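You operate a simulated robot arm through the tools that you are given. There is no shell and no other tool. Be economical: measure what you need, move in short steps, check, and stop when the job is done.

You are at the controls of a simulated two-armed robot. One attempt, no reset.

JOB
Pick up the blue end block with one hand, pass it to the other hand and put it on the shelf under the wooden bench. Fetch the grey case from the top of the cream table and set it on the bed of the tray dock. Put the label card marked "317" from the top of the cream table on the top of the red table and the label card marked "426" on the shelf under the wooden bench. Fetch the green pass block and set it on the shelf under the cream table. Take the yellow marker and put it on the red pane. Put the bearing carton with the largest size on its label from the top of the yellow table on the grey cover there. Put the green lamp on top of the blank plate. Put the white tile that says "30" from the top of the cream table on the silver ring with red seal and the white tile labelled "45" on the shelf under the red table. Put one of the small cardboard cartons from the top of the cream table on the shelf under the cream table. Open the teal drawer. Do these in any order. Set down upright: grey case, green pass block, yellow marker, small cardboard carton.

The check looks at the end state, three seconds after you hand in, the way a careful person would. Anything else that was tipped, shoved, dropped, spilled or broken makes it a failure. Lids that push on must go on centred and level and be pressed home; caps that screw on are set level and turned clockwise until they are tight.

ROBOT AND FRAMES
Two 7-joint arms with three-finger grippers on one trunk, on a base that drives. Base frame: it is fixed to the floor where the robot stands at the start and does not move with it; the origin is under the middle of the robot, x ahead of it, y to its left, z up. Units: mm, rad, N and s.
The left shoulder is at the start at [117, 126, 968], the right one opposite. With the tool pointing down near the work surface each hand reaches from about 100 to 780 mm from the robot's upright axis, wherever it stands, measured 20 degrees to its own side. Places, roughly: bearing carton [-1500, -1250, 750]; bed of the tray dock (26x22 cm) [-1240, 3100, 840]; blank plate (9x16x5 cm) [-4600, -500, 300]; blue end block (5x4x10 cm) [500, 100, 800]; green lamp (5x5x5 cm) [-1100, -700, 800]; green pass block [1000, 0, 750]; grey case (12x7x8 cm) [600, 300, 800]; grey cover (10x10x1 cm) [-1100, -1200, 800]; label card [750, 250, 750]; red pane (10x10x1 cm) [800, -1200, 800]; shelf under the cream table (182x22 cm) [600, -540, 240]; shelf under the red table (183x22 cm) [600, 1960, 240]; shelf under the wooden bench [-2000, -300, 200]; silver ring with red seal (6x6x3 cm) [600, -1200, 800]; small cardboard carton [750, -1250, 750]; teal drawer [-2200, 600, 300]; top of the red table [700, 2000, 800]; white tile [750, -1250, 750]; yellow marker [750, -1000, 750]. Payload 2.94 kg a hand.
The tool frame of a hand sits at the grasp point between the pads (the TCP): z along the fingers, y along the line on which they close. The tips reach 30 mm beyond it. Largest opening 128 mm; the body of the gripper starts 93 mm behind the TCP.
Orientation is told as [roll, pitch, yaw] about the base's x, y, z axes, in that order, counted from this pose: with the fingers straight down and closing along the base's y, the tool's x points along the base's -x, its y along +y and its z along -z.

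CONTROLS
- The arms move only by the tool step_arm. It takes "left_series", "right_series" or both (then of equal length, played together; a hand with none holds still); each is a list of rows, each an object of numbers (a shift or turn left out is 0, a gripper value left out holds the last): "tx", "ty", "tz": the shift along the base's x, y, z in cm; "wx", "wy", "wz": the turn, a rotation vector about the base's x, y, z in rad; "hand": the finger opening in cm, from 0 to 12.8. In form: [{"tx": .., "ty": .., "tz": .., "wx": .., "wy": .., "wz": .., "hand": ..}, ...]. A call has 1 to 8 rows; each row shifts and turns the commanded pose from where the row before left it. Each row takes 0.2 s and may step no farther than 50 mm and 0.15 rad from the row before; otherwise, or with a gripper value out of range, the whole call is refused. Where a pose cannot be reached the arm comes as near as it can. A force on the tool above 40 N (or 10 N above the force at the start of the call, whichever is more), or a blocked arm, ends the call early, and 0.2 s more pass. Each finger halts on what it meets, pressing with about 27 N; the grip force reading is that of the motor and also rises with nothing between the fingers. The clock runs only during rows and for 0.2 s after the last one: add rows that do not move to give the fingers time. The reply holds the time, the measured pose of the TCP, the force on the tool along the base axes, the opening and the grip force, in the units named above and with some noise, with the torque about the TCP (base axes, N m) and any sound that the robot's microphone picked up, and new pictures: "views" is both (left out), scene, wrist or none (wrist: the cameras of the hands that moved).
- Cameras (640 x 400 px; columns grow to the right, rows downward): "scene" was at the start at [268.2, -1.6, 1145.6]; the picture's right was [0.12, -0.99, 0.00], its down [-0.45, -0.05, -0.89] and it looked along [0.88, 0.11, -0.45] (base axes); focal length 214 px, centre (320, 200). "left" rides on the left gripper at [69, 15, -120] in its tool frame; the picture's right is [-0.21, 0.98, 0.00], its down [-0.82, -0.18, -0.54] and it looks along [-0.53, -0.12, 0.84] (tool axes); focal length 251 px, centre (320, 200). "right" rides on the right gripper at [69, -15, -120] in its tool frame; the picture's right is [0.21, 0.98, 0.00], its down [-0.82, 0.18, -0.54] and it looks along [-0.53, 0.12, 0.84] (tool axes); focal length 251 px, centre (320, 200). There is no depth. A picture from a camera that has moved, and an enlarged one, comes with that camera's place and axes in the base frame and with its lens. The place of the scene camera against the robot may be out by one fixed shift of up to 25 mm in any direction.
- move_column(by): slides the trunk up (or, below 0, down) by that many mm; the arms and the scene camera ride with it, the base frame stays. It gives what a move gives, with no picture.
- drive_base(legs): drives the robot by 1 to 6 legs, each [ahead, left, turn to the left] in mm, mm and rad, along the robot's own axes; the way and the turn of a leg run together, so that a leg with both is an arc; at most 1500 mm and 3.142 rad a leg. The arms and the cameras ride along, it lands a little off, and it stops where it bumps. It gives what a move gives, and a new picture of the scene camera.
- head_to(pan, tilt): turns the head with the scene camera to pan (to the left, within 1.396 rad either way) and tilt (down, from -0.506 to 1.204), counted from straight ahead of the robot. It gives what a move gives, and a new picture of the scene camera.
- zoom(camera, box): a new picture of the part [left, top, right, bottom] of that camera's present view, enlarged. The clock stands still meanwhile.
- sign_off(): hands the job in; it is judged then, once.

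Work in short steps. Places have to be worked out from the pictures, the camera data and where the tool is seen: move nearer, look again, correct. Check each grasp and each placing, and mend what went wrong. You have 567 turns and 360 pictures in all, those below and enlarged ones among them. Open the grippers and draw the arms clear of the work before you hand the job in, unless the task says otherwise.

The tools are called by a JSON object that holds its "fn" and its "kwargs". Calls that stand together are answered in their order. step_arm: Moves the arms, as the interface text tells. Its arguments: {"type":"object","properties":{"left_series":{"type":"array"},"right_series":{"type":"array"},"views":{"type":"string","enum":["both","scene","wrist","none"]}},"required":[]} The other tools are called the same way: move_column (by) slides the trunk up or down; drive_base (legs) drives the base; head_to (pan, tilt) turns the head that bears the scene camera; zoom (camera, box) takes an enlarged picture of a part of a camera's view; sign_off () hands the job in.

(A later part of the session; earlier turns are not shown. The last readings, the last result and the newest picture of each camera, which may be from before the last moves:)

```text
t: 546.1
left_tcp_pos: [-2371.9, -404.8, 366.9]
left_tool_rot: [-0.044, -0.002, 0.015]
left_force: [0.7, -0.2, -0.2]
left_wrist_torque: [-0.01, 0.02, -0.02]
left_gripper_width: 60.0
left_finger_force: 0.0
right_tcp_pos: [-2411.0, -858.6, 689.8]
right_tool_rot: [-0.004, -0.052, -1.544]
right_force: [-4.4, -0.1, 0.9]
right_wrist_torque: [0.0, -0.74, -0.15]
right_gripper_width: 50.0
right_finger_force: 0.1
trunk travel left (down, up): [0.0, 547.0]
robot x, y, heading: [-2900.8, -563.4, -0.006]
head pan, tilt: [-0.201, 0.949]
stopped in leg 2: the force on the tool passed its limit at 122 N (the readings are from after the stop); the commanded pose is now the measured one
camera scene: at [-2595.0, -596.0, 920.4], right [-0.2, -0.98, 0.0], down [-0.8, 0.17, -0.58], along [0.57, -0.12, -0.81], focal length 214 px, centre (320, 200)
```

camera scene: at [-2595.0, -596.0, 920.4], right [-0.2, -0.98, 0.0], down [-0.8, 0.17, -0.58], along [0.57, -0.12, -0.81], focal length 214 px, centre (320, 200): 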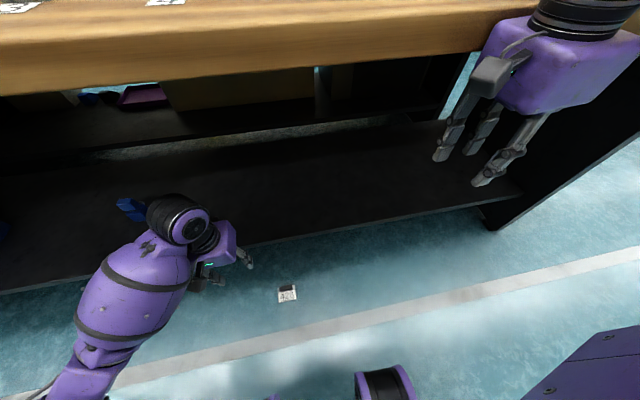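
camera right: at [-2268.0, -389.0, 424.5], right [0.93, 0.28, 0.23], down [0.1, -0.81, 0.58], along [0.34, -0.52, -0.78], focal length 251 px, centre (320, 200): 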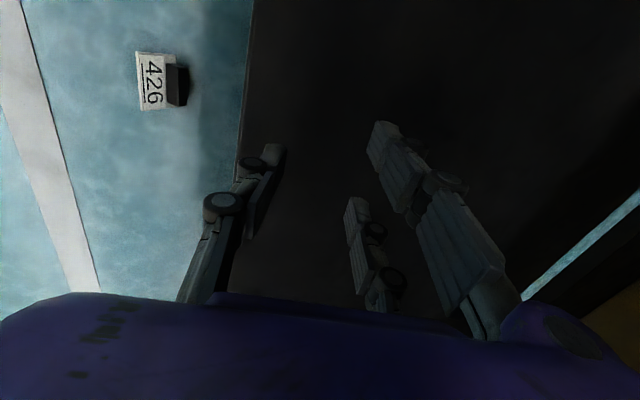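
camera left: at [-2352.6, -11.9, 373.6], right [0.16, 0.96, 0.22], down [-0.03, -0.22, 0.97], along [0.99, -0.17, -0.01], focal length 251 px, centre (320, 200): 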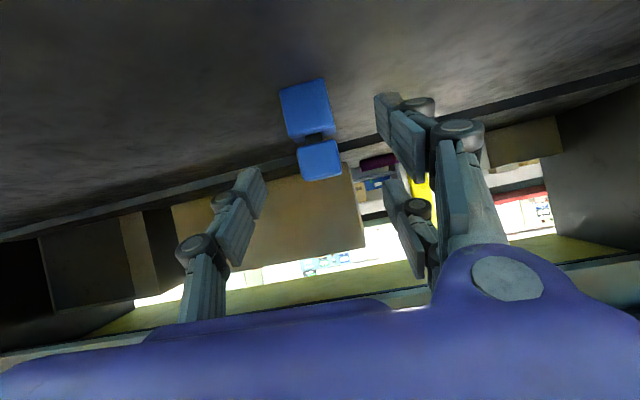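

The right hand touched the bench edge; I retract it, and move the left hand over the card.

{"fn": "step_arm", "kwargs": {"right_series": [{"tx": -4.5}, {"tx": -4.5}, {"tx": -4.5}, {"tx": -4}, {}], "left_series": [{"ty": -2.5, "tz": -4, "wx": 0.04}, {"ty": -2.5, "tz": -4, "tx": -0.5}, {"ty": -2, "tz": -4, "tx": -0.5}, {"ty": -1.3, "tz": -4, "tx": -0.5}, {"tz": -2, "tx": -0.6}], "views": "wrist"}}

```text
t: 547.3
left_tcp_pos: [-2392.6, -488.3, 187.3]
left_tool_rot: [-0.003, -0.004, 0.015]
left_force: [0.8, -0.8, -0.8]
left_wrist_torque: [-0.01, -0.01, -0.02]
left_gripper_width: 60.2
left_finger_force: 0.1
right_tcp_pos: [-2533.9, -863.2, 722.2]
right_tool_rot: [-0.004, -0.051, -1.543]
right_force: [-1.1, -0.2, 0.2]
right_wrist_torque: [0.04, -0.02, 0.02]
right_gripper_width: 49.9
right_finger_force: 0.0
right hand out of reach, approached as far as the arm can: row 3, 4
trunk travel left (down, up): [0.0, 547.0]
robot x, y, heading: [-2901.0, -565.5, -0.002]
head pan, tilt: [-0.201, 0.949]
camera right: at [-2551.9, -789.4, 839.8], right [0.97, 0.24, -0.01], down [0.2, -0.79, 0.58], along [0.13, -0.57, -0.81], focal length 251 px, centre (320, 200)
camera left: at [-2461.4, -473.8, 306.6], right [0.2, 0.98, 0.0], down [0.82, -0.17, 0.54], along [0.53, -0.11, -0.84], focal length 251 px, centre (320, 200)
```

right: 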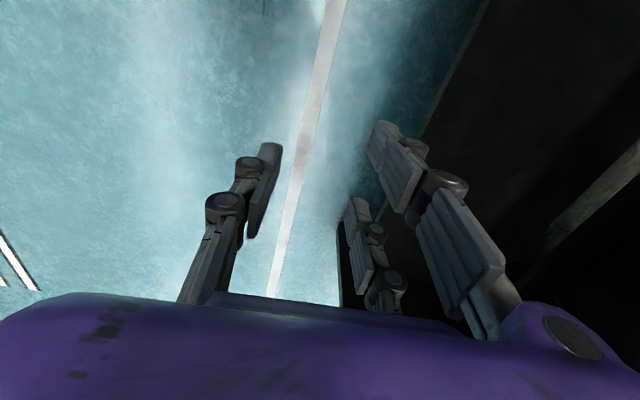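
left: 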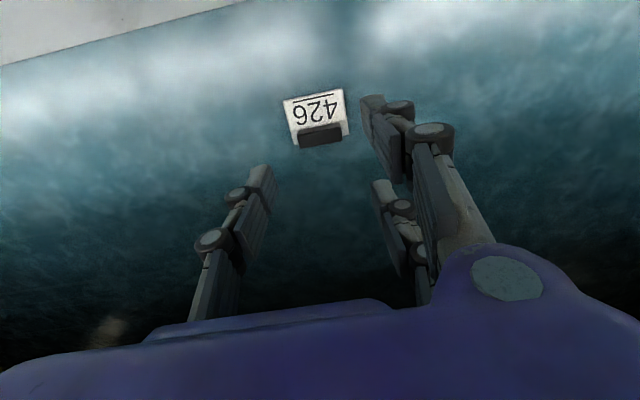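

The grip bar lies along y at (-2370,-493). I yaw the left hand to -1.63 and drive 55 mm closer.

{"fn": "step_arm", "kwargs": {"left_series": [{"wz": -0.15}, {"wz": -0.15}, {"wz": -0.15}, {"wz": -0.15}, {"wz": -0.15}, {"wz": -0.15}, {"wz": -0.15}, {"wz": -0.15}], "views": "none"}}

{"fn": "drive_base", "kwargs": {"legs": [[50, 0, 0]]}}

{"fn": "step_arm", "kwargs": {"left_series": [{"wz": -0.15, "tx": -1}, {"wz": -0.15, "tx": -1}, {"wz": -0.14, "tx": -0.8, "hand": 5}, {"tz": -4}, {"tz": -4}], "views": "wrist"}}

```text
t: 549.1
left_tcp_pos: [-2393.9, -487.6, 187.1]
left_tool_rot: [-0.002, -0.005, -1.186]
left_force: [0.6, 0.8, 0.2]
left_wrist_torque: [0.0, 0.02, 0.02]
left_gripper_width: 60.2
left_finger_force: 0.0
right_tcp_pos: [-2535.6, -863.4, 723.6]
right_tool_rot: [-0.004, -0.051, -1.542]
right_force: [0.3, 0.2, 0.3]
right_wrist_torque: [-0.01, 0.01, 0.05]
right_gripper_width: 50.1
right_finger_force: 0.0
trunk travel left (down, up): [0.0, 547.0]
robot x, y, heading: [-2902.3, -568.7, -0.004]
head pan, tilt: [-0.201, 0.949]
```

```text
t: 550.0
left_tcp_pos: [-2344.8, -488.8, 186.5]
left_tool_rot: [-0.005, -0.003, -1.182]
left_force: [0.5, 1.0, -0.2]
left_wrist_torque: [0.0, 0.0, -0.01]
left_gripper_width: 60.2
left_finger_force: 0.0
right_tcp_pos: [-2486.0, -864.1, 723.6]
right_tool_rot: [-0.005, -0.051, -1.544]
right_force: [0.2, 0.2, -0.2]
right_wrist_torque: [0.0, 0.0, -0.02]
right_gripper_width: 50.2
right_finger_force: 0.2
trunk travel left (down, up): [0.0, 547.0]
robot x, y, heading: [-2850.9, -565.3, -0.005]
head pan, tilt: [-0.201, 0.949]
camera scene: at [-2544.8, -596.5, 920.2], right [-0.2, -0.98, 0.0], down [-0.8, 0.17, -0.58], along [0.57, -0.12, -0.81], focal length 214 px, centre (320, 200)
```

scene: 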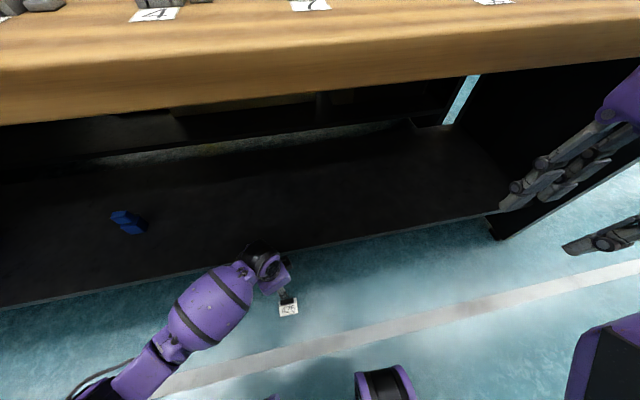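

```text
t: 551.2
left_tcp_pos: [-2371.3, -488.6, 106.0]
left_tool_rot: [0.0, -0.005, -1.626]
left_force: [0.3, 0.1, 0.4]
left_wrist_torque: [0.0, 0.01, -0.01]
left_gripper_width: 49.9
left_finger_force: 0.1
right_tcp_pos: [-2485.1, -863.5, 721.9]
right_tool_rot: [-0.003, -0.049, -1.545]
right_force: [-0.5, 0.5, 0.3]
right_wrist_torque: [-0.02, -0.01, 0.01]
right_gripper_width: 49.9
right_finger_force: 0.1
trunk travel left (down, up): [0.0, 547.0]
robot x, y, heading: [-2851.6, -565.0, -0.014]
head pan, tilt: [-0.201, 0.949]
camera left: at [-2351.3, -420.1, 225.6], right [0.96, -0.27, 0.0], down [-0.22, -0.81, 0.54], along [-0.15, -0.52, -0.84], focal length 251 px, centre (320, 200)
```

left: 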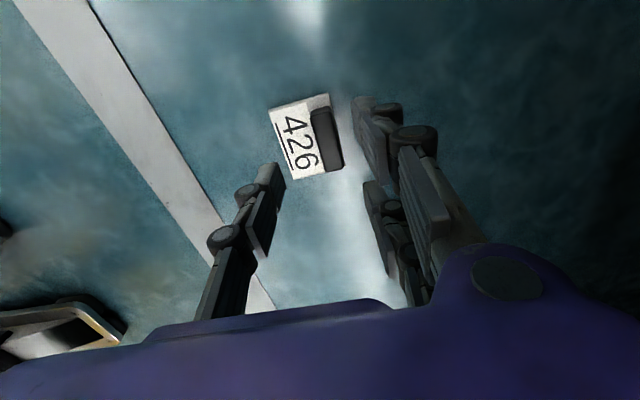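

{"fn": "step_arm", "kwargs": {"left_series": [{"tx": 0.5, "tz": -3.5, "wz": 0.05}, {"tz": -3.3}, {"hand": 1}, {"hand": 0.5}, {}, {"tz": 3}, {"tz": 4}], "views": "wrist"}}

```text
t: 552.8
left_tcp_pos: [-2369.4, -489.9, 110.3]
left_tool_rot: [-0.003, -0.003, -1.576]
left_force: [-0.6, 0.3, -0.2]
left_wrist_torque: [0.04, -0.02, -0.01]
left_gripper_width: 17.1
left_finger_force: 26.9
right_tcp_pos: [-2486.2, -863.6, 722.6]
right_tool_rot: [-0.004, -0.051, -1.544]
right_force: [-0.2, -0.3, 0.2]
right_wrist_torque: [-0.02, 0.0, -0.02]
right_gripper_width: 49.7
right_finger_force: 0.1
trunk travel left (down, up): [0.0, 547.0]
robot x, y, heading: [-2850.8, -567.7, -0.003]
head pan, tilt: [-0.201, 0.949]
camera left: at [-2352.3, -419.6, 229.6], right [0.98, -0.22, 0.0], down [-0.18, -0.82, 0.54], along [-0.12, -0.53, -0.84], focal length 251 px, centre (320, 200)
```

left: 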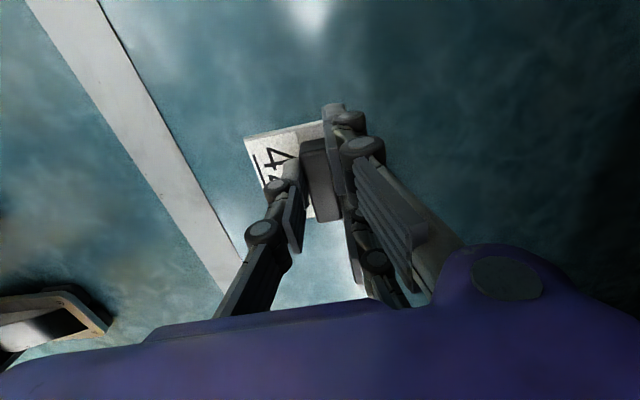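

Card re-grasped. I raise it to z≈390 and extend under the bench.

{"fn": "step_arm", "kwargs": {"left_series": [{"tz": 4.5}, {"tz": 4.5}, {"tz": 4.5}, {"tz": 4.5}, {"tz": 4.5}, {"tz": 4.5}, {"tz": 1}], "views": "none"}}

{"fn": "step_arm", "kwargs": {"left_series": [{"tx": 4.5}, {"tx": 4.5}, {"tx": 4.5}, {"tx": 4.5}], "views": "none"}}

{"fn": "drive_base", "kwargs": {"legs": [[50, 0, 0]]}}

```text
t: 554.4
left_tcp_pos: [-2366.5, -487.6, 388.1]
left_tool_rot: [-0.004, -0.004, -1.574]
left_force: [-0.7, 0.2, -0.5]
left_wrist_torque: [0.02, -0.04, 0.01]
left_gripper_width: 17.0
left_finger_force: 27.6
right_tcp_pos: [-2484.8, -863.6, 723.9]
right_tool_rot: [-0.003, -0.05, -1.544]
right_force: [-0.8, -0.2, 0.1]
right_wrist_torque: [-0.02, 0.01, -0.01]
right_gripper_width: 50.1
right_finger_force: 0.1
trunk travel left (down, up): [0.0, 547.0]
robot x, y, heading: [-2854.5, -566.1, -0.006]
head pan, tilt: [-0.201, 0.949]
```

```text
t: 555.4
left_tcp_pos: [-2187.0, -488.5, 389.5]
left_tool_rot: [-0.004, -0.005, -1.573]
left_force: [0.1, -0.2, -1.0]
left_wrist_torque: [-0.04, 0.01, -0.01]
left_gripper_width: 17.2
left_finger_force: 27.4
right_tcp_pos: [-2484.6, -864.3, 723.3]
right_tool_rot: [-0.003, -0.051, -1.543]
right_force: [-0.4, 0.1, 0.5]
right_wrist_torque: [-0.01, 0.01, 0.01]
right_gripper_width: 49.9
right_finger_force: 0.1
trunk travel left (down, up): [0.0, 547.0]
robot x, y, heading: [-2855.0, -568.4, -0.004]
head pan, tilt: [-0.201, 0.949]
```

```text
t: 556.3
left_tcp_pos: [-2138.0, -487.2, 388.0]
left_tool_rot: [-0.003, -0.004, -1.573]
left_force: [0.1, 0.6, -0.5]
left_wrist_torque: [0.03, 0.01, -0.02]
left_gripper_width: 17.1
left_finger_force: 27.4
right_tcp_pos: [-2435.2, -864.5, 721.9]
right_tool_rot: [-0.004, -0.051, -1.542]
right_force: [-0.2, 0.6, 0.3]
right_wrist_torque: [0.04, 0.02, 0.0]
right_gripper_width: 49.8
right_finger_force: 0.0
trunk travel left (down, up): [0.0, 547.0]
robot x, y, heading: [-2802.1, -569.1, -0.004]
head pan, tilt: [-0.201, 0.949]
camera scene: at [-2495.1, -596.7, 920.2], right [-0.2, -0.98, 0.0], down [-0.8, 0.17, -0.58], along [0.57, -0.12, -0.81], focal length 214 px, centre (320, 200)
```

scene: 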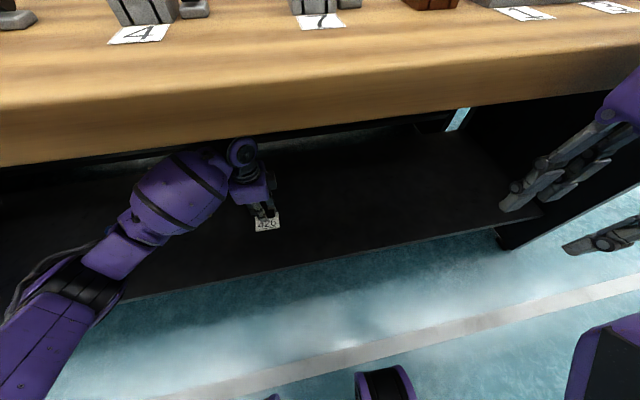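

The card is over the shelf. Lower to contact.

{"fn": "step_arm", "kwargs": {"left_series": [{"tz": -4.5}, {"tz": -3.5}, {"tz": -1.2}, {"tz": -0.5}, {"tz": -0.4}, {"tz": -0.4}], "views": "none"}}

```text
t: 557.7
left_tcp_pos: [-2137.0, -487.2, 288.4]
left_tool_rot: [0.002, -0.005, -1.574]
left_force: [-8.7, 4.6, 31.4]
left_wrist_torque: [0.11, 0.25, -0.05]
left_gripper_width: 17.4
left_finger_force: 27.3
right_tcp_pos: [-2438.7, -863.9, 723.4]
right_tool_rot: [0.0, -0.05, -1.544]
right_force: [0.3, -0.7, 0.2]
right_wrist_torque: [0.0, -0.04, 0.0]
right_gripper_width: 50.1
right_finger_force: 0.1
trunk travel left (down, up): [0.0, 547.0]
robot x, y, heading: [-2803.5, -565.7, -0.007]
head pan, tilt: [-0.201, 0.949]
```

{"fn": "step_arm", "kwargs": {"left_series": [{"tz": 0.3}, {"hand": 5}, {}, {"tz": 4}, {"tz": 4}, {"tz": 2}], "views": "wrist"}}

```text
t: 559.1
left_tcp_pos: [-2139.3, -486.9, 386.7]
left_tool_rot: [-0.004, -0.003, -1.573]
left_force: [0.4, 0.4, -0.5]
left_wrist_torque: [-0.02, 0.02, -0.02]
left_gripper_width: 50.2
left_finger_force: 0.0
right_tcp_pos: [-2436.8, -865.1, 723.5]
right_tool_rot: [-0.003, -0.051, -1.543]
right_force: [-0.2, -0.3, -0.1]
right_wrist_torque: [0.02, 0.0, 0.01]
right_gripper_width: 49.9
right_finger_force: 0.1
trunk travel left (down, up): [0.0, 547.0]
robot x, y, heading: [-2802.5, -566.0, -0.003]
head pan, tilt: [-0.201, 0.949]
camera left: at [-2122.1, -417.4, 506.0], right [0.98, -0.22, 0.0], down [-0.18, -0.82, 0.54], along [-0.12, -0.53, -0.84], focal length 251 px, centre (320, 200)
```

left: 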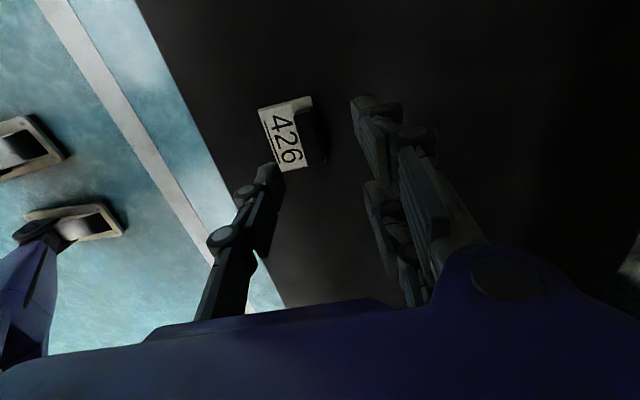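

Card 426 lies well inside on the shelf. Next the teal drawer: I back out and move left to its handle near (-2258,640,295).

{"fn": "drive_base", "kwargs": {"legs": [[-250, 0, 0], [0, 1135, 0]]}}

{"fn": "step_arm", "kwargs": {"left_series": [{"tx": 2}], "views": "wrist"}}

```text
t: 570.6
left_tcp_pos: [-2362.1, 609.4, 385.7]
left_tool_rot: [-0.002, -0.003, -1.604]
left_force: [0.5, 0.4, 0.0]
left_wrist_torque: [0.02, 0.03, -0.05]
left_gripper_width: 49.9
left_finger_force: 0.1
right_tcp_pos: [-2671.0, 241.4, 722.8]
right_tool_rot: [-0.003, -0.052, -1.574]
right_force: [1.2, 0.3, 0.1]
right_wrist_torque: [-0.01, -0.01, 0.01]
right_gripper_width: 50.0
right_finger_force: 0.0
trunk travel left (down, up): [0.0, 547.0]
robot x, y, heading: [-3025.0, 547.8, -0.035]
head pan, tilt: [-0.201, 0.949]
camera scene: at [-2721.6, 510.4, 920.3], right [-0.23, -0.97, 0.0], down [-0.79, 0.19, -0.58], along [0.57, -0.14, -0.81], focal length 214 px, centre (320, 200)
```

scene: 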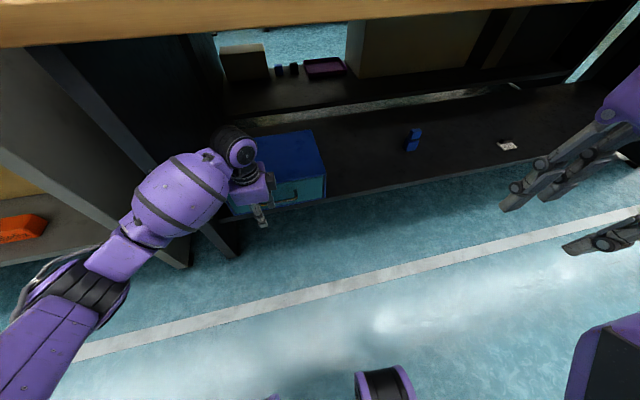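

```text
t: 571.0
left_tcp_pos: [-2341.4, 608.8, 386.4]
left_tool_rot: [-0.003, -0.003, -1.604]
left_force: [0.3, 0.4, -0.5]
left_wrist_torque: [0.01, 0.03, 0.02]
left_gripper_width: 49.7
left_finger_force: 0.0
right_tcp_pos: [-2670.5, 242.0, 723.0]
right_tool_rot: [-0.004, -0.05, -1.574]
right_force: [-0.5, 0.4, 0.2]
right_wrist_torque: [-0.01, 0.01, 0.02]
right_gripper_width: 49.9
right_finger_force: 0.1
trunk travel left (down, up): [0.0, 547.0]
robot x, y, heading: [-3028.0, 548.2, -0.033]
head pan, tilt: [-0.201, 0.949]
camera left: at [-2323.8, 677.9, 505.9], right [0.97, -0.25, 0.0], down [-0.21, -0.81, 0.54], along [-0.14, -0.53, -0.84], focal length 251 px, centre (320, 200)
```

left: 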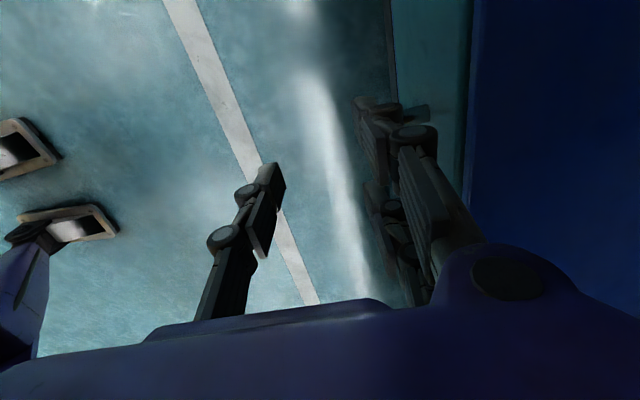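

I zoom on the drawer front in the head view.

{"fn": "zoom", "kwargs": {"camera": "scene", "box": [210, 120, 350, 240]}}

```text
3.33 times, centred on (280, 180) of scene
camera zoom: at [-2721.6, 510.3, 920.3], right [-0.23, -0.97, 0.0], down [-0.79, 0.19, -0.58], along [0.57, -0.14, -0.81], focal length 715 px, centre (453, 267)
```

zoom: 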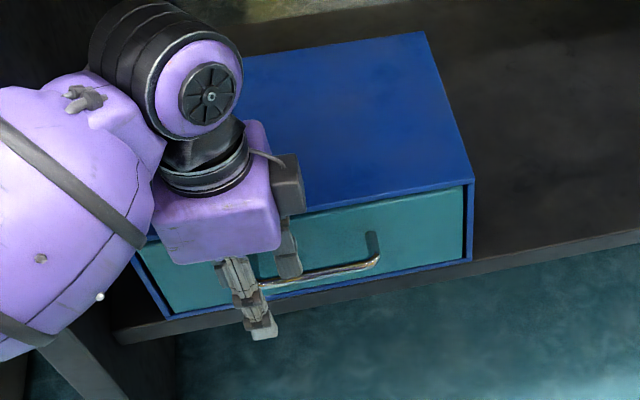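

The drawer front is at x≈-2263, its bar handle at about x≈-2290, z≈320, y 502–640. I position the left hand above the bar for a closer look.

{"fn": "step_arm", "kwargs": {"left_series": [{"tz": 3, "hand": 3}, {"tx": 2, "ty": -2, "tz": 1}, {"tx": 2, "ty": -2, "wz": 0.03}], "views": "wrist"}}

```text
t: 571.8
left_tcp_pos: [-2300.6, 569.8, 425.8]
left_tool_rot: [-0.003, -0.004, -1.574]
left_force: [0.3, 0.2, 0.2]
left_wrist_torque: [0.04, 0.0, 0.0]
left_gripper_width: 30.0
left_finger_force: 0.0
right_tcp_pos: [-2670.5, 241.8, 723.2]
right_tool_rot: [-0.005, -0.053, -1.574]
right_force: [-0.7, -0.5, -0.6]
right_wrist_torque: [0.02, 0.02, -0.01]
right_gripper_width: 50.1
right_finger_force: 0.1
trunk travel left (down, up): [0.0, 547.0]
robot x, y, heading: [-3029.4, 548.8, -0.036]
head pan, tilt: [-0.201, 0.949]
camera left: at [-2284.2, 638.7, 545.6], right [0.98, -0.22, 0.0], down [-0.18, -0.82, 0.54], along [-0.12, -0.53, -0.84], focal length 251 px, centre (320, 200)
```

left: 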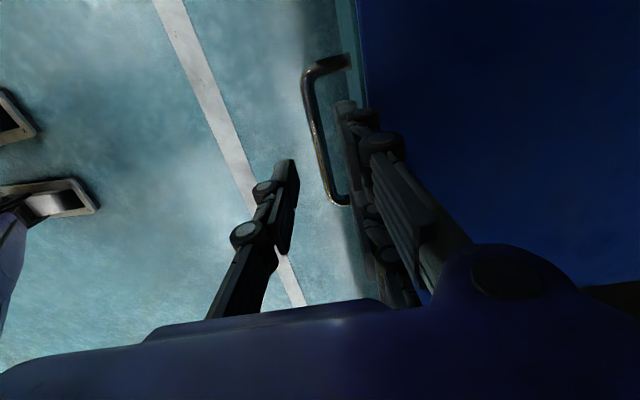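

The bar is at x≈-2304 with ~39 mm of gap behind it. I straddle it, lower, and close.

{"fn": "step_arm", "kwargs": {"left_series": [{"tx": -0.35, "tz": -3}, {"tz": -3}, {"tz": -3}, {"hand": 0.5}, {"hand": 0.3}, {}], "views": "wrist"}}

```text
t: 573.2
left_tcp_pos: [-2304.8, 565.5, 335.5]
left_tool_rot: [-0.005, -0.002, -1.576]
left_force: [0.3, -0.7, -7.7]
left_wrist_torque: [-0.22, -0.01, -1.07]
left_gripper_width: 10.5
left_finger_force: 36.7
right_tcp_pos: [-2670.0, 241.1, 722.7]
right_tool_rot: [-0.003, -0.049, -1.575]
right_force: [-0.1, -0.1, 0.4]
right_wrist_torque: [0.0, 0.01, 0.0]
right_gripper_width: 50.0
right_finger_force: 0.0
trunk travel left (down, up): [0.0, 547.0]
robot x, y, heading: [-3030.7, 545.6, -0.035]
head pan, tilt: [-0.201, 0.949]
camera left: at [-2287.7, 636.1, 453.7], right [0.98, -0.22, 0.0], down [-0.18, -0.82, 0.54], along [-0.12, -0.53, -0.84], focal length 251 px, centre (320, 200)
```

left: 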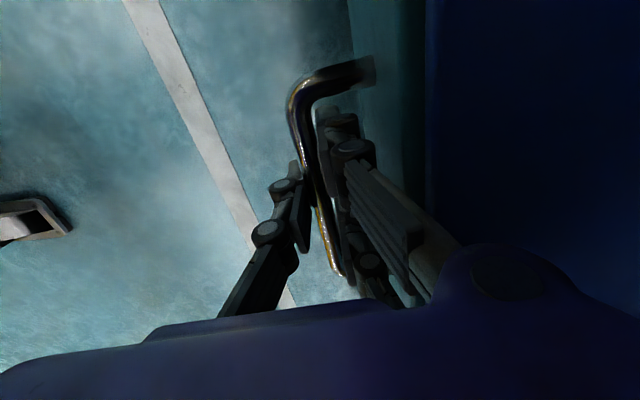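

The bar is firmly held. I pull it straight back with the base.

{"fn": "drive_base", "kwargs": {"legs": [[-180, -6.3, 0]]}}

```text
t: 574.7
left_tcp_pos: [-2481.3, 566.6, 334.9]
left_tool_rot: [-0.003, -0.005, -1.575]
left_force: [0.9, -11.8, -15.2]
left_wrist_torque: [0.35, -0.02, -1.24]
left_gripper_width: 10.5
left_finger_force: 37.7
right_tcp_pos: [-2845.9, 241.8, 722.0]
right_tool_rot: [-0.003, -0.049, -1.573]
right_force: [0.1, 0.1, 0.4]
right_wrist_torque: [-0.01, 0.01, -0.02]
right_gripper_width: 50.1
right_finger_force: 0.0
trunk travel left (down, up): [0.0, 547.0]
robot x, y, heading: [-3202.3, 548.3, -0.036]
head pan, tilt: [-0.201, 0.949]
camera scene: at [-2897.6, 510.3, 919.9], right [-0.23, -0.97, 0.0], down [-0.79, 0.19, -0.58], along [0.57, -0.14, -0.81], focal length 214 px, centre (320, 200)
```

scene: 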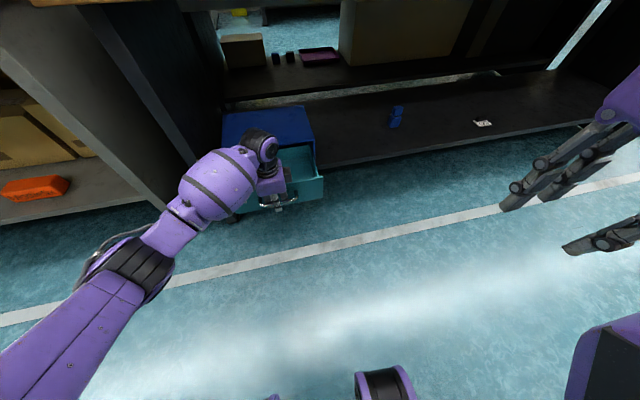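

Opened ~176 mm. I pull a little more to see whether it reaches its stop.

{"fn": "drive_base", "kwargs": {"legs": [[-40, -1.4, 0]]}}

```text
t: 575.5
left_tcp_pos: [-2491.7, 566.4, 336.8]
left_tool_rot: [0.019, -0.008, -1.578]
left_force: [2.1, 0.6, -1.7]
left_wrist_torque: [0.01, -0.02, -1.03]
left_gripper_width: 10.6
left_finger_force: 37.9
right_tcp_pos: [-2864.3, 241.7, 722.9]
right_tool_rot: [-0.002, -0.051, -1.576]
right_force: [-0.9, -0.8, 0.2]
right_wrist_torque: [0.03, 0.01, -0.01]
right_gripper_width: 49.8
right_finger_force: 0.0
trunk travel left (down, up): [0.0, 547.0]
robot x, y, heading: [-3222.0, 549.3, -0.029]
head pan, tilt: [-0.201, 0.949]
stopped in leg 1: the force on the tool passed its limit at 74 N (the readings are from after the stop); the commanded pose is now the measured one
camera scene: at [-2915.7, 510.5, 920.2], right [-0.23, -0.97, 0.0], down [-0.79, 0.19, -0.58], along [0.57, -0.14, -0.81], focal length 214 px, centre (320, 200)
```

scene: 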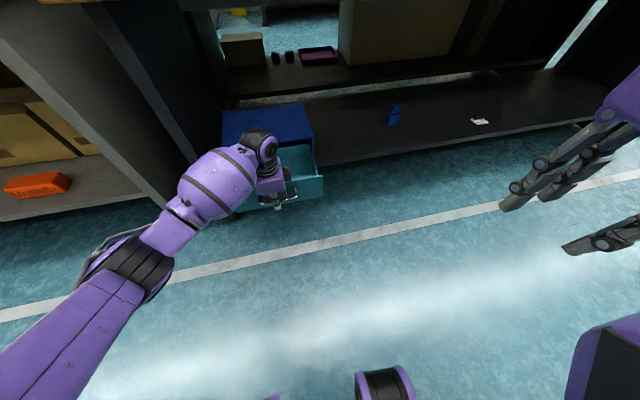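

It is fully open at its stop. I release the handle and rise straight up.

{"fn": "step_arm", "kwargs": {"left_series": [{"hand": 3}, {"hand": 3.2}, {"tz": 3}, {"tz": 4}, {"tz": 4}, {"tz": 4}], "views": "wrist"}}

```text
t: 576.9
left_tcp_pos: [-2491.0, 568.4, 488.8]
left_tool_rot: [0.02, -0.008, -1.575]
left_force: [0.1, -0.4, -0.2]
left_wrist_torque: [-0.01, 0.0, 0.01]
left_gripper_width: 31.9
left_finger_force: 0.1
right_tcp_pos: [-2864.8, 242.1, 723.8]
right_tool_rot: [-0.004, -0.051, -1.574]
right_force: [-0.3, -0.1, 0.4]
right_wrist_torque: [0.01, 0.04, -0.01]
right_gripper_width: 50.0
right_finger_force: 0.0
trunk travel left (down, up): [0.0, 547.0]
robot x, y, heading: [-3219.1, 551.0, -0.034]
head pan, tilt: [-0.201, 0.949]
camera left: at [-2477.5, 638.0, 608.5], right [0.98, -0.22, 0.02], down [-0.19, -0.82, 0.54], along [-0.1, -0.53, -0.84], focal length 251 px, centre (320, 200)
```

left: 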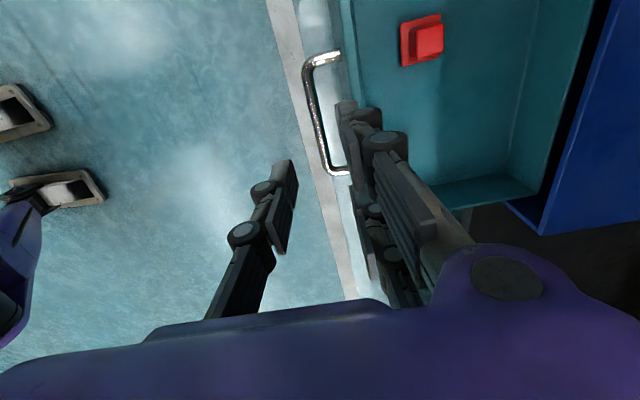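

The drawer is open. Now back around to the yellow table: I raise the trunk and drive north, then east.

{"fn": "move_column", "kwargs": {"by": 400}}

{"fn": "step_arm", "kwargs": {"left_series": [{"tz": 4.5, "wz": 0.15}, {"tz": 4.5, "wz": 0.15}, {"tz": 4.5, "wz": 0.15}, {"tz": 4.5, "wz": 0.15}, {"tz": 2, "wz": 0.15}, {"wz": 0.15}, {"wz": 0.15}, {"wz": 0.15}], "views": "none"}}

{"fn": "drive_base", "kwargs": {"legs": [[0, 0, 1.605], [1450, -140, 0], [1450, -140, 0], [700, 0, 0], [0, 0, -1.571], [1300, 0, 0]]}}

```text
t: 580.8
left_tcp_pos: [-2492.9, 566.6, 885.7]
left_tool_rot: [0.017, -0.007, -1.575]
left_force: [-0.2, 0.5, -0.8]
left_wrist_torque: [0.04, -0.01, 0.02]
left_gripper_width: 31.9
left_finger_force: 0.0
right_tcp_pos: [-2864.6, 241.4, 1123.2]
right_tool_rot: [-0.004, -0.048, -1.575]
right_force: [0.2, 0.3, -0.1]
right_wrist_torque: [0.01, 0.01, 0.03]
right_gripper_width: 50.4
right_finger_force: 0.1
trunk travel left (down, up): [-400.0, 147.0]
robot x, y, heading: [-3223.8, 546.5, -0.036]
head pan, tilt: [-0.201, 0.949]
```

```text
t: 582.6
left_tcp_pos: [-2491.7, 567.2, 1087.4]
left_tool_rot: [0.02, -0.007, -0.373]
left_force: [0.3, 0.4, -0.9]
left_wrist_torque: [-0.04, -0.02, 0.0]
left_gripper_width: 32.1
left_finger_force: 0.1
right_tcp_pos: [-2864.1, 241.1, 1122.8]
right_tool_rot: [-0.001, -0.051, -1.574]
right_force: [0.5, -0.9, 0.7]
right_wrist_torque: [-0.01, 0.0, 0.02]
right_gripper_width: 49.8
right_finger_force: 0.0
trunk travel left (down, up): [-400.0, 147.0]
robot x, y, heading: [-3224.2, 545.3, -0.034]
head pan, tilt: [-0.201, 0.949]
```

```text
t: 614.1
left_tcp_pos: [-843.2, 4125.1, 1087.8]
left_tool_rot: [0.02, -0.008, -0.379]
left_force: [0.2, -1.1, 0.4]
left_wrist_torque: [-0.02, -0.02, 0.03]
left_gripper_width: 32.0
left_finger_force: 0.1
right_tcp_pos: [-1216.0, 3801.6, 1123.0]
right_tool_rot: [-0.003, -0.05, -1.58]
right_force: [0.3, -0.4, 1.2]
right_wrist_torque: [-0.01, 0.01, 0.01]
right_gripper_width: 50.2
right_finger_force: 0.1
trunk travel left (down, up): [-400.0, 147.0]
robot x, y, heading: [-1576.8, 4109.0, -0.042]
head pan, tilt: [-0.201, 0.949]
camera scene: at [-1387.7, 4075.0, 1329.5], right [-0.24, -0.97, 0.0], down [-0.79, 0.19, -0.58], along [0.57, -0.14, -0.81], focal length 214 px, centre (320, 200)
```

scene: 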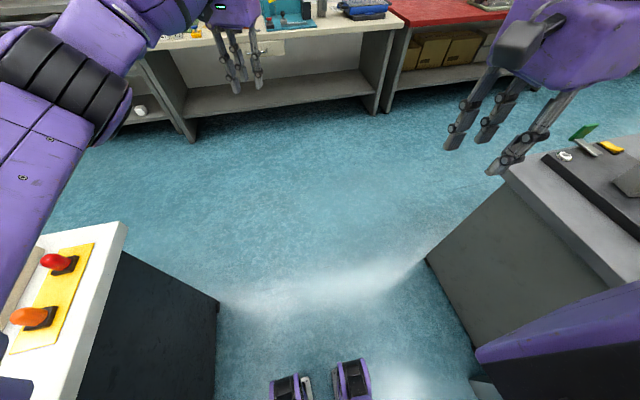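

{"fn": "move_column", "kwargs": {"by": 147}}

{"fn": "drive_base", "kwargs": {"legs": [[1080, 45, 0.042], [0, 0, -1.571], [1500, 0, 0], [1500, 0, 0], [1500, 0, 0], [250, 0, 0]]}}

{"fn": "drive_base", "kwargs": {"legs": [[0, 0, -1.571]]}}

```text
t: 615.8
left_tcp_pos: [-853.7, 4125.6, 1293.3]
left_tool_rot: [0.049, -0.091, -0.381]
left_force: [-0.2, -0.5, -0.8]
left_wrist_torque: [-0.01, 0.01, -0.01]
left_gripper_width: 31.9
left_finger_force: 0.1
right_tcp_pos: [-1216.4, 3801.1, 1268.6]
right_tool_rot: [-0.008, -0.052, -1.578]
right_force: [0.1, 0.3, 1.1]
right_wrist_torque: [-0.02, 0.05, -0.01]
right_gripper_width: 50.1
right_finger_force: 0.1
trunk travel left (down, up): [-547.0, 0.0]
robot x, y, heading: [-1572.6, 4108.1, -0.039]
head pan, tilt: [-0.201, 0.949]
```

```text
t: 647.8
left_tcp_pos: [-262.4, -1346.0, 1299.2]
left_tool_rot: [0.051, -0.095, -1.858]
left_force: [-0.4, 0.4, -0.1]
left_wrist_torque: [-0.01, -0.02, 0.03]
left_gripper_width: 32.3
left_finger_force: 0.1
right_tcp_pos: [-617.6, -1015.8, 1270.4]
right_tool_rot: [0.0, -0.05, -3.057]
right_force: [0.3, -0.7, 0.3]
right_wrist_torque: [0.0, 0.01, -0.01]
right_gripper_width: 50.1
right_finger_force: 0.1
trunk travel left (down, up): [-547.0, 0.0]
robot x, y, heading: [-347.8, -637.1, -1.516]
head pan, tilt: [-0.201, 0.949]
camera scene: at [-351.3, -717.9, 1494.0], right [-0.99, 0.15, 0.0], down [0.12, 0.8, -0.58], along [-0.09, -0.58, -0.81], focal length 214 px, centre (320, 200)
```

scene: 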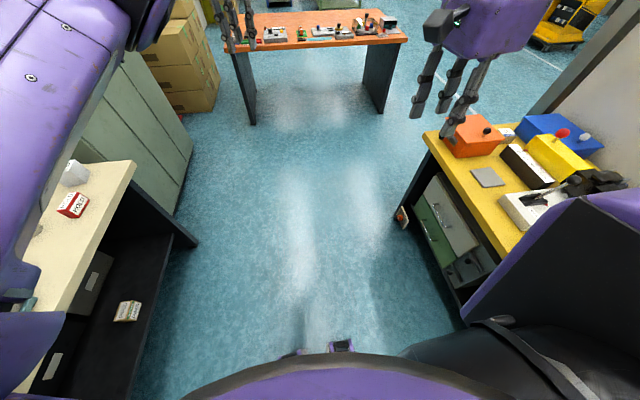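

```text
t: 652.0
left_tcp_pos: [-1057.4, -720.8, 1296.8]
left_tool_rot: [0.05, -0.094, 2.855]
left_force: [0.6, 0.5, -0.2]
left_wrist_torque: [-0.04, 0.02, 0.0]
left_gripper_width: 32.0
left_finger_force: 0.0
right_tcp_pos: [-730.7, -363.3, 1270.6]
right_tool_rot: [-0.004, -0.052, 1.661]
right_force: [-0.3, 0.1, 0.1]
right_wrist_torque: [0.02, -0.01, 0.0]
right_gripper_width: 50.1
right_finger_force: 0.1
trunk travel left (down, up): [-547.0, 0.0]
robot x, y, heading: [-347.4, -633.7, -3.083]
head pan, tilt: [-0.201, 0.949]
camera scene: at [-413.7, -636.7, 1493.7], right [0.14, 0.99, 0.0], down [0.8, -0.12, -0.58], along [-0.58, 0.08, -0.81], focal length 214 px, centre (320, 200)
```

scene: 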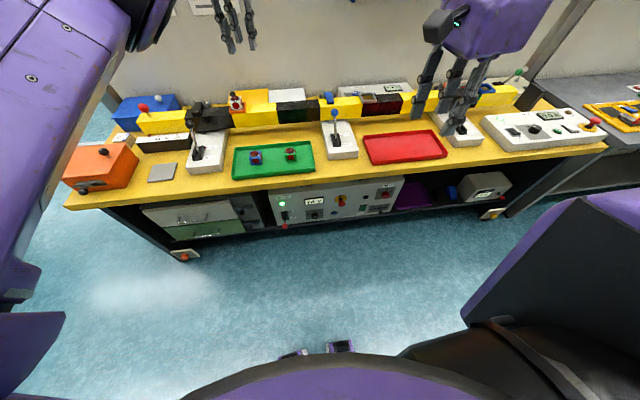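

I zoom on the yellow table to find the lamp and the bearing cartons.

{"fn": "zoom", "kwargs": {"camera": "scene", "box": [100, 80, 330, 220]}}

{"fn": "zoom", "kwargs": {"camera": "scene", "box": [310, 60, 610, 210]}}

```text
2.78 times, centred on (215, 150) of scene
camera zoom: at [-413.7, -636.7, 1493.7], right [0.14, 0.99, 0.0], down [0.8, -0.12, -0.58], along [-0.58, 0.08, -0.81], focal length 597 px, centre (612, 339)
```

zoom: 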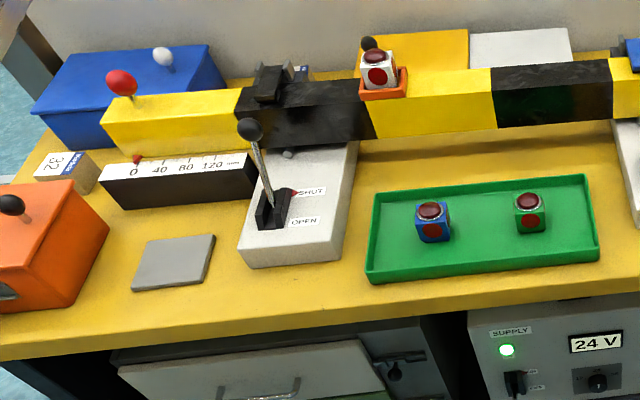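

```text
2.13 times, centred on (460, 135) of scene
camera zoom: at [-413.7, -636.7, 1493.7], right [0.14, 0.99, 0.0], down [0.8, -0.12, -0.58], along [-0.58, 0.08, -0.81], focal length 458 px, centre (21, 339)
```

zoom: 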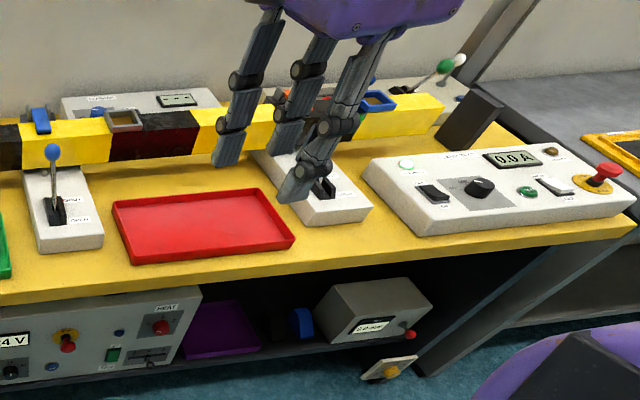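

The green lamp is the green cube in the green tray (~(-1123,-688)). A carton "32" shows at the left end; I drive there to view the bearing cartons.

{"fn": "drive_base", "kwargs": {"legs": [[0, 0, -0.058], [0, 660, 0], [230, 0, 0]]}}

{"fn": "step_arm", "kwargs": {"left_series": [{"tz": -4, "wz": 0.15, "wy": 0.04}, {"tz": -4, "wz": 0.14, "wy": 0.05}, {"tz": -4}], "views": "wrist"}}

```text
t: 660.0
left_tcp_pos: [-1291.0, -1343.8, 1300.0]
left_tool_rot: [0.049, -0.095, 2.793]
left_force: [0.3, 0.2, -0.5]
left_wrist_torque: [-0.02, 0.03, -0.01]
left_gripper_width: 32.2
left_finger_force: 0.0
right_tcp_pos: [-940.1, -1007.3, 1271.4]
right_tool_rot: [-0.001, -0.051, 1.596]
right_force: [-0.3, 0.1, -0.2]
right_wrist_torque: [0.02, 0.02, -0.01]
right_gripper_width: 50.0
right_finger_force: 0.1
trunk travel left (down, up): [-547.0, 0.0]
robot x, y, heading: [-575.8, -1305.2, 3.139]
head pan, tilt: [-0.201, 0.949]
camera scene: at [-640.9, -1299.6, 1494.0], right [0.2, 0.98, 0.0], down [0.8, -0.17, -0.58], along [-0.57, 0.12, -0.81], focal length 214 px, centre (320, 200)
```

scene: 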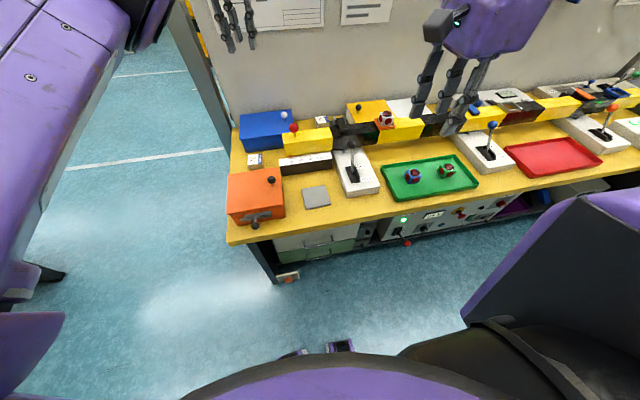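

```text
refused: row 1 steps farther than a row can; nothing moved
```

{"fn": "zoom", "kwargs": {"camera": "scene", "box": [222, 95, 352, 215]}}

```text
3.33 times, centred on (287, 155) of scene
camera zoom: at [-640.9, -1299.6, 1494.0], right [0.2, 0.98, 0.0], down [0.8, -0.17, -0.58], along [-0.57, 0.12, -0.81], focal length 715 px, centre (430, 350)
```

zoom: 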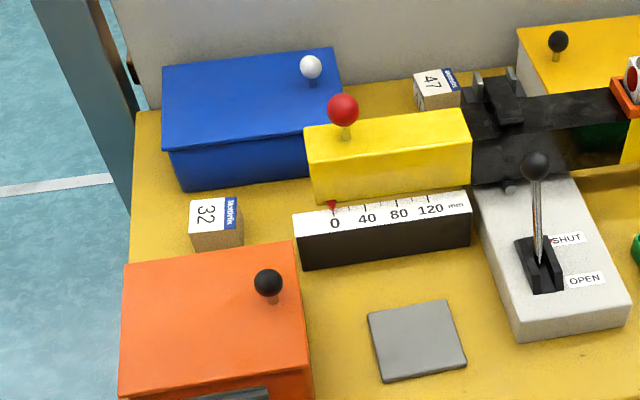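

Cartons 32 and 47 are visible; I check with the left wrist camera for any others hidden behind.

{"fn": "step_arm", "kwargs": {"left_series": [{"tz": -2, "wz": 0.14}, {"tz": -2, "wz": 0.14}, {"wy": -0.1}, {"tx": -4, "ty": 2}, {"tx": -4, "ty": 2}], "views": "wrist"}}

```text
t: 661.2
left_tcp_pos: [-1276.6, -1350.1, 1248.1]
left_tool_rot: [0.043, 0.007, 3.073]
left_force: [-0.6, 0.9, 0.6]
left_wrist_torque: [0.01, -0.05, 0.02]
left_gripper_width: 31.9
left_finger_force: 0.0
left hand out of reach, approached as far as the arm can: row 3, 4, 5
right_tcp_pos: [-942.7, -1006.3, 1270.5]
right_tool_rot: [-0.004, -0.052, 1.6]
right_force: [0.1, -0.4, 0.4]
right_wrist_torque: [0.01, 0.01, -0.01]
right_gripper_width: 50.0
right_finger_force: 0.1
trunk travel left (down, up): [-547.0, 0.0]
robot x, y, heading: [-573.8, -1306.0, 3.136]
head pan, tilt: [-0.201, 0.949]
camera left: at [-1208.7, -1364.1, 1369.5], right [-0.28, -0.96, 0.04], down [-0.81, 0.26, 0.53], along [-0.52, 0.11, -0.85], focal length 251 px, centre (320, 200)
```

left: 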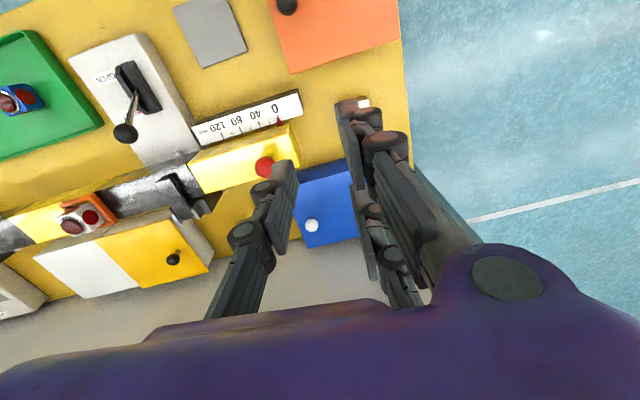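

I take 47 as the largest. It sits deep behind the yellow bar (~(-1568,-1115)). I move closer and look from above.

{"fn": "drive_base", "kwargs": {"legs": [[0, -215, 0], [150, 0, 0]]}}

{"fn": "step_arm", "kwargs": {"left_series": [{"tz": -4, "hand": 8}, {"tz": -4}], "views": "wrist"}}

```text
t: 664.8
left_tcp_pos: [-1422.5, -1124.7, 1253.2]
left_tool_rot: [0.045, 0.001, 3.068]
left_force: [0.4, 0.0, 0.8]
left_wrist_torque: [0.05, 0.03, 0.01]
left_gripper_width: 32.0
left_finger_force: 0.1
right_tcp_pos: [-1085.6, -784.1, 1271.4]
right_tool_rot: [0.002, -0.052, 1.591]
right_force: [1.4, -0.2, 0.7]
right_wrist_torque: [0.04, 0.06, 0.0]
right_gripper_width: 49.9
right_finger_force: 0.0
trunk travel left (down, up): [-547.0, 0.0]
robot x, y, heading: [-726.0, -1078.6, 3.134]
head pan, tilt: [-0.201, 0.949]
camera scene: at [-788.0, -1079.0, 1494.1], right [0.21, 0.98, 0.0], down [0.79, -0.17, -0.58], along [-0.57, 0.12, -0.81], focal length 214 px, centre (320, 200)
```

scene: 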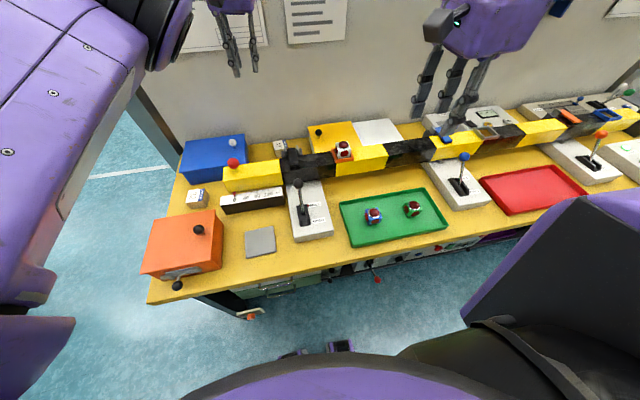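

```text
t: 665.4
left_tcp_pos: [-1425.9, -1125.0, 1171.8]
left_tool_rot: [0.042, 0.003, 3.069]
left_force: [0.3, 0.2, 0.8]
left_wrist_torque: [-0.04, 0.02, -0.03]
left_gripper_width: 79.6
left_finger_force: 0.1
right_tcp_pos: [-1088.8, -784.1, 1269.7]
right_tool_rot: [-0.003, -0.051, 1.591]
right_force: [0.5, -0.9, 0.0]
right_wrist_torque: [-0.02, 0.0, 0.01]
right_gripper_width: 50.0
right_finger_force: 0.1
trunk travel left (down, up): [-547.0, 0.0]
robot x, y, heading: [-720.7, -1078.9, 3.133]
head pan, tilt: [-0.201, 0.949]
camera left: at [-1356.1, -1139.5, 1290.7], right [-0.29, -0.96, 0.04], down [-0.81, 0.26, 0.53], along [-0.52, 0.12, -0.85], focal length 251 px, centre (320, 200)
```

left: 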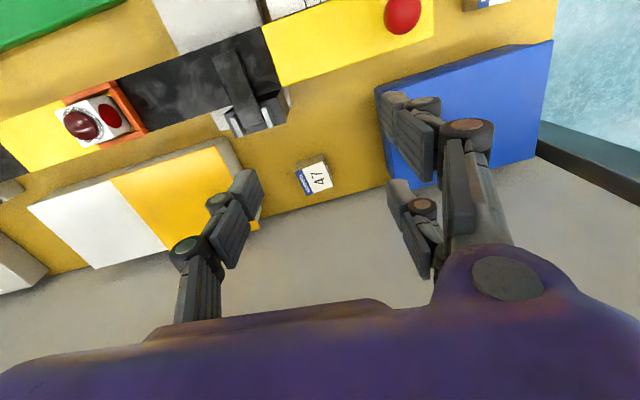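

Carton 47 is at about (-1573,-1081), yaw ≈0.12, with room around it. I pitch the left hand 0.5 toward the wall, align yaw, and lower the trunk for reach.

{"fn": "step_arm", "kwargs": {"left_series": [{"tz": 3, "wy": 0.13, "tx": 1}, {"tz": 3, "wy": 0.13, "tx": 1}, {"tz": 3, "wy": 0.13, "tx": 1}, {"tz": 3, "wy": 0.11, "ty": 2}, {"tz": 2, "wz": 0.1, "ty": 2}, {"wz": 0.09}], "views": "none"}}

{"fn": "move_column", "kwargs": {"by": -220}}

{"fn": "drive_base", "kwargs": {"legs": [[40, 0, 0]]}}

```text
t: 666.8
left_tcp_pos: [-1394.7, -1087.4, 1309.1]
left_tool_rot: [0.082, -0.494, -3.033]
left_force: [-0.1, 0.3, -0.1]
left_wrist_torque: [0.01, 0.0, -0.02]
left_gripper_width: 79.9
left_finger_force: 0.1
right_tcp_pos: [-1088.1, -784.6, 1270.1]
right_tool_rot: [-0.004, -0.051, 1.593]
right_force: [0.5, -0.3, 0.1]
right_wrist_torque: [-0.03, 0.03, 0.0]
right_gripper_width: 50.2
right_finger_force: 0.0
trunk travel left (down, up): [-547.0, 0.0]
robot x, y, heading: [-722.8, -1084.1, 3.128]
head pan, tilt: [-0.201, 0.949]
```

```text
t: 669.1
left_tcp_pos: [-1394.3, -1084.6, 1091.3]
left_tool_rot: [0.086, -0.497, -3.036]
left_force: [-0.7, -0.4, 1.2]
left_wrist_torque: [0.0, -0.02, 0.03]
left_gripper_width: 80.1
left_finger_force: 0.2
right_tcp_pos: [-1089.0, -784.2, 1051.1]
right_tool_rot: [-0.001, -0.051, 1.592]
right_force: [0.3, 0.2, 0.0]
right_wrist_torque: [-0.02, 0.0, -0.02]
right_gripper_width: 50.0
right_finger_force: 0.0
trunk travel left (down, up): [-327.0, 220.0]
robot x, y, heading: [-721.7, -1082.9, 3.13]
head pan, tilt: [-0.201, 0.949]
```

```text
t: 670.0
left_tcp_pos: [-1434.6, -1083.1, 1090.7]
left_tool_rot: [0.085, -0.493, -3.034]
left_force: [0.3, -0.2, -0.2]
left_wrist_torque: [0.03, -0.01, -0.03]
left_gripper_width: 80.4
left_finger_force: 0.0
right_tcp_pos: [-1128.6, -783.8, 1049.8]
right_tool_rot: [-0.004, -0.051, 1.592]
right_force: [-0.2, -0.2, 0.0]
right_wrist_torque: [0.02, -0.03, -0.01]
right_gripper_width: 50.3
right_finger_force: 0.1
trunk travel left (down, up): [-327.0, 220.0]
robot x, y, heading: [-761.2, -1086.9, 3.131]
head pan, tilt: [-0.201, 0.949]
camera scene: at [-958.7, -1076.8, 1256.3], right [0.21, 0.98, 0.0], down [0.8, -0.17, -0.58], along [-0.57, 0.12, -0.81], focal length 214 px, centre (320, 200)
```

scene: 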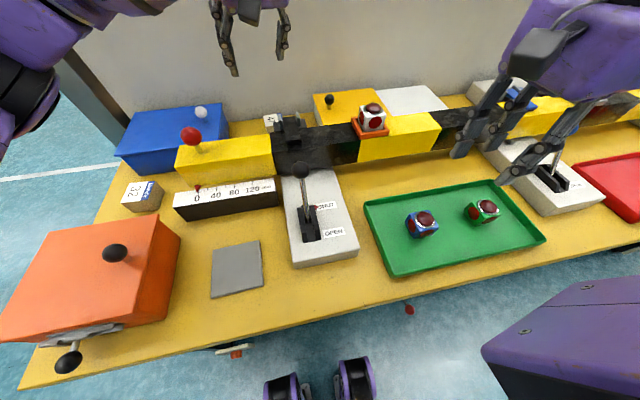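

{"fn": "step_arm", "kwargs": {"left_series": [{"tx": -3.7, "tz": -2.5}, {"tx": -3.7, "tz": -2.5}, {"tx": -3.7, "tz": -2.5}, {"tz": -1.5}], "views": "wrist"}}

```text
t: 671.0
left_tcp_pos: [-1545.3, -1082.9, 1001.6]
left_tool_rot: [0.084, -0.494, -3.037]
left_force: [0.8, 0.4, 0.2]
left_wrist_torque: [-0.01, 0.01, -0.03]
left_gripper_width: 79.7
left_finger_force: 0.1
right_tcp_pos: [-1127.3, -782.7, 1049.8]
right_tool_rot: [-0.003, -0.05, 1.592]
right_force: [0.0, -0.3, 0.5]
right_wrist_torque: [-0.02, 0.01, 0.0]
right_gripper_width: 50.1
right_finger_force: 0.1
trunk travel left (down, up): [-327.0, 220.0]
robot x, y, heading: [-760.4, -1082.5, 3.128]
head pan, tilt: [-0.201, 0.949]
camera left: at [-1426.5, -1075.4, 1073.6], right [-0.05, -0.98, 0.17], down [-0.5, 0.17, 0.85], along [-0.87, -0.05, -0.5], focal length 251 px, centre (320, 200)
```

left: 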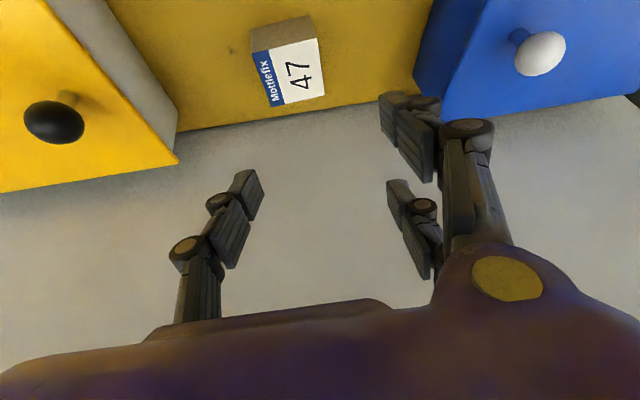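

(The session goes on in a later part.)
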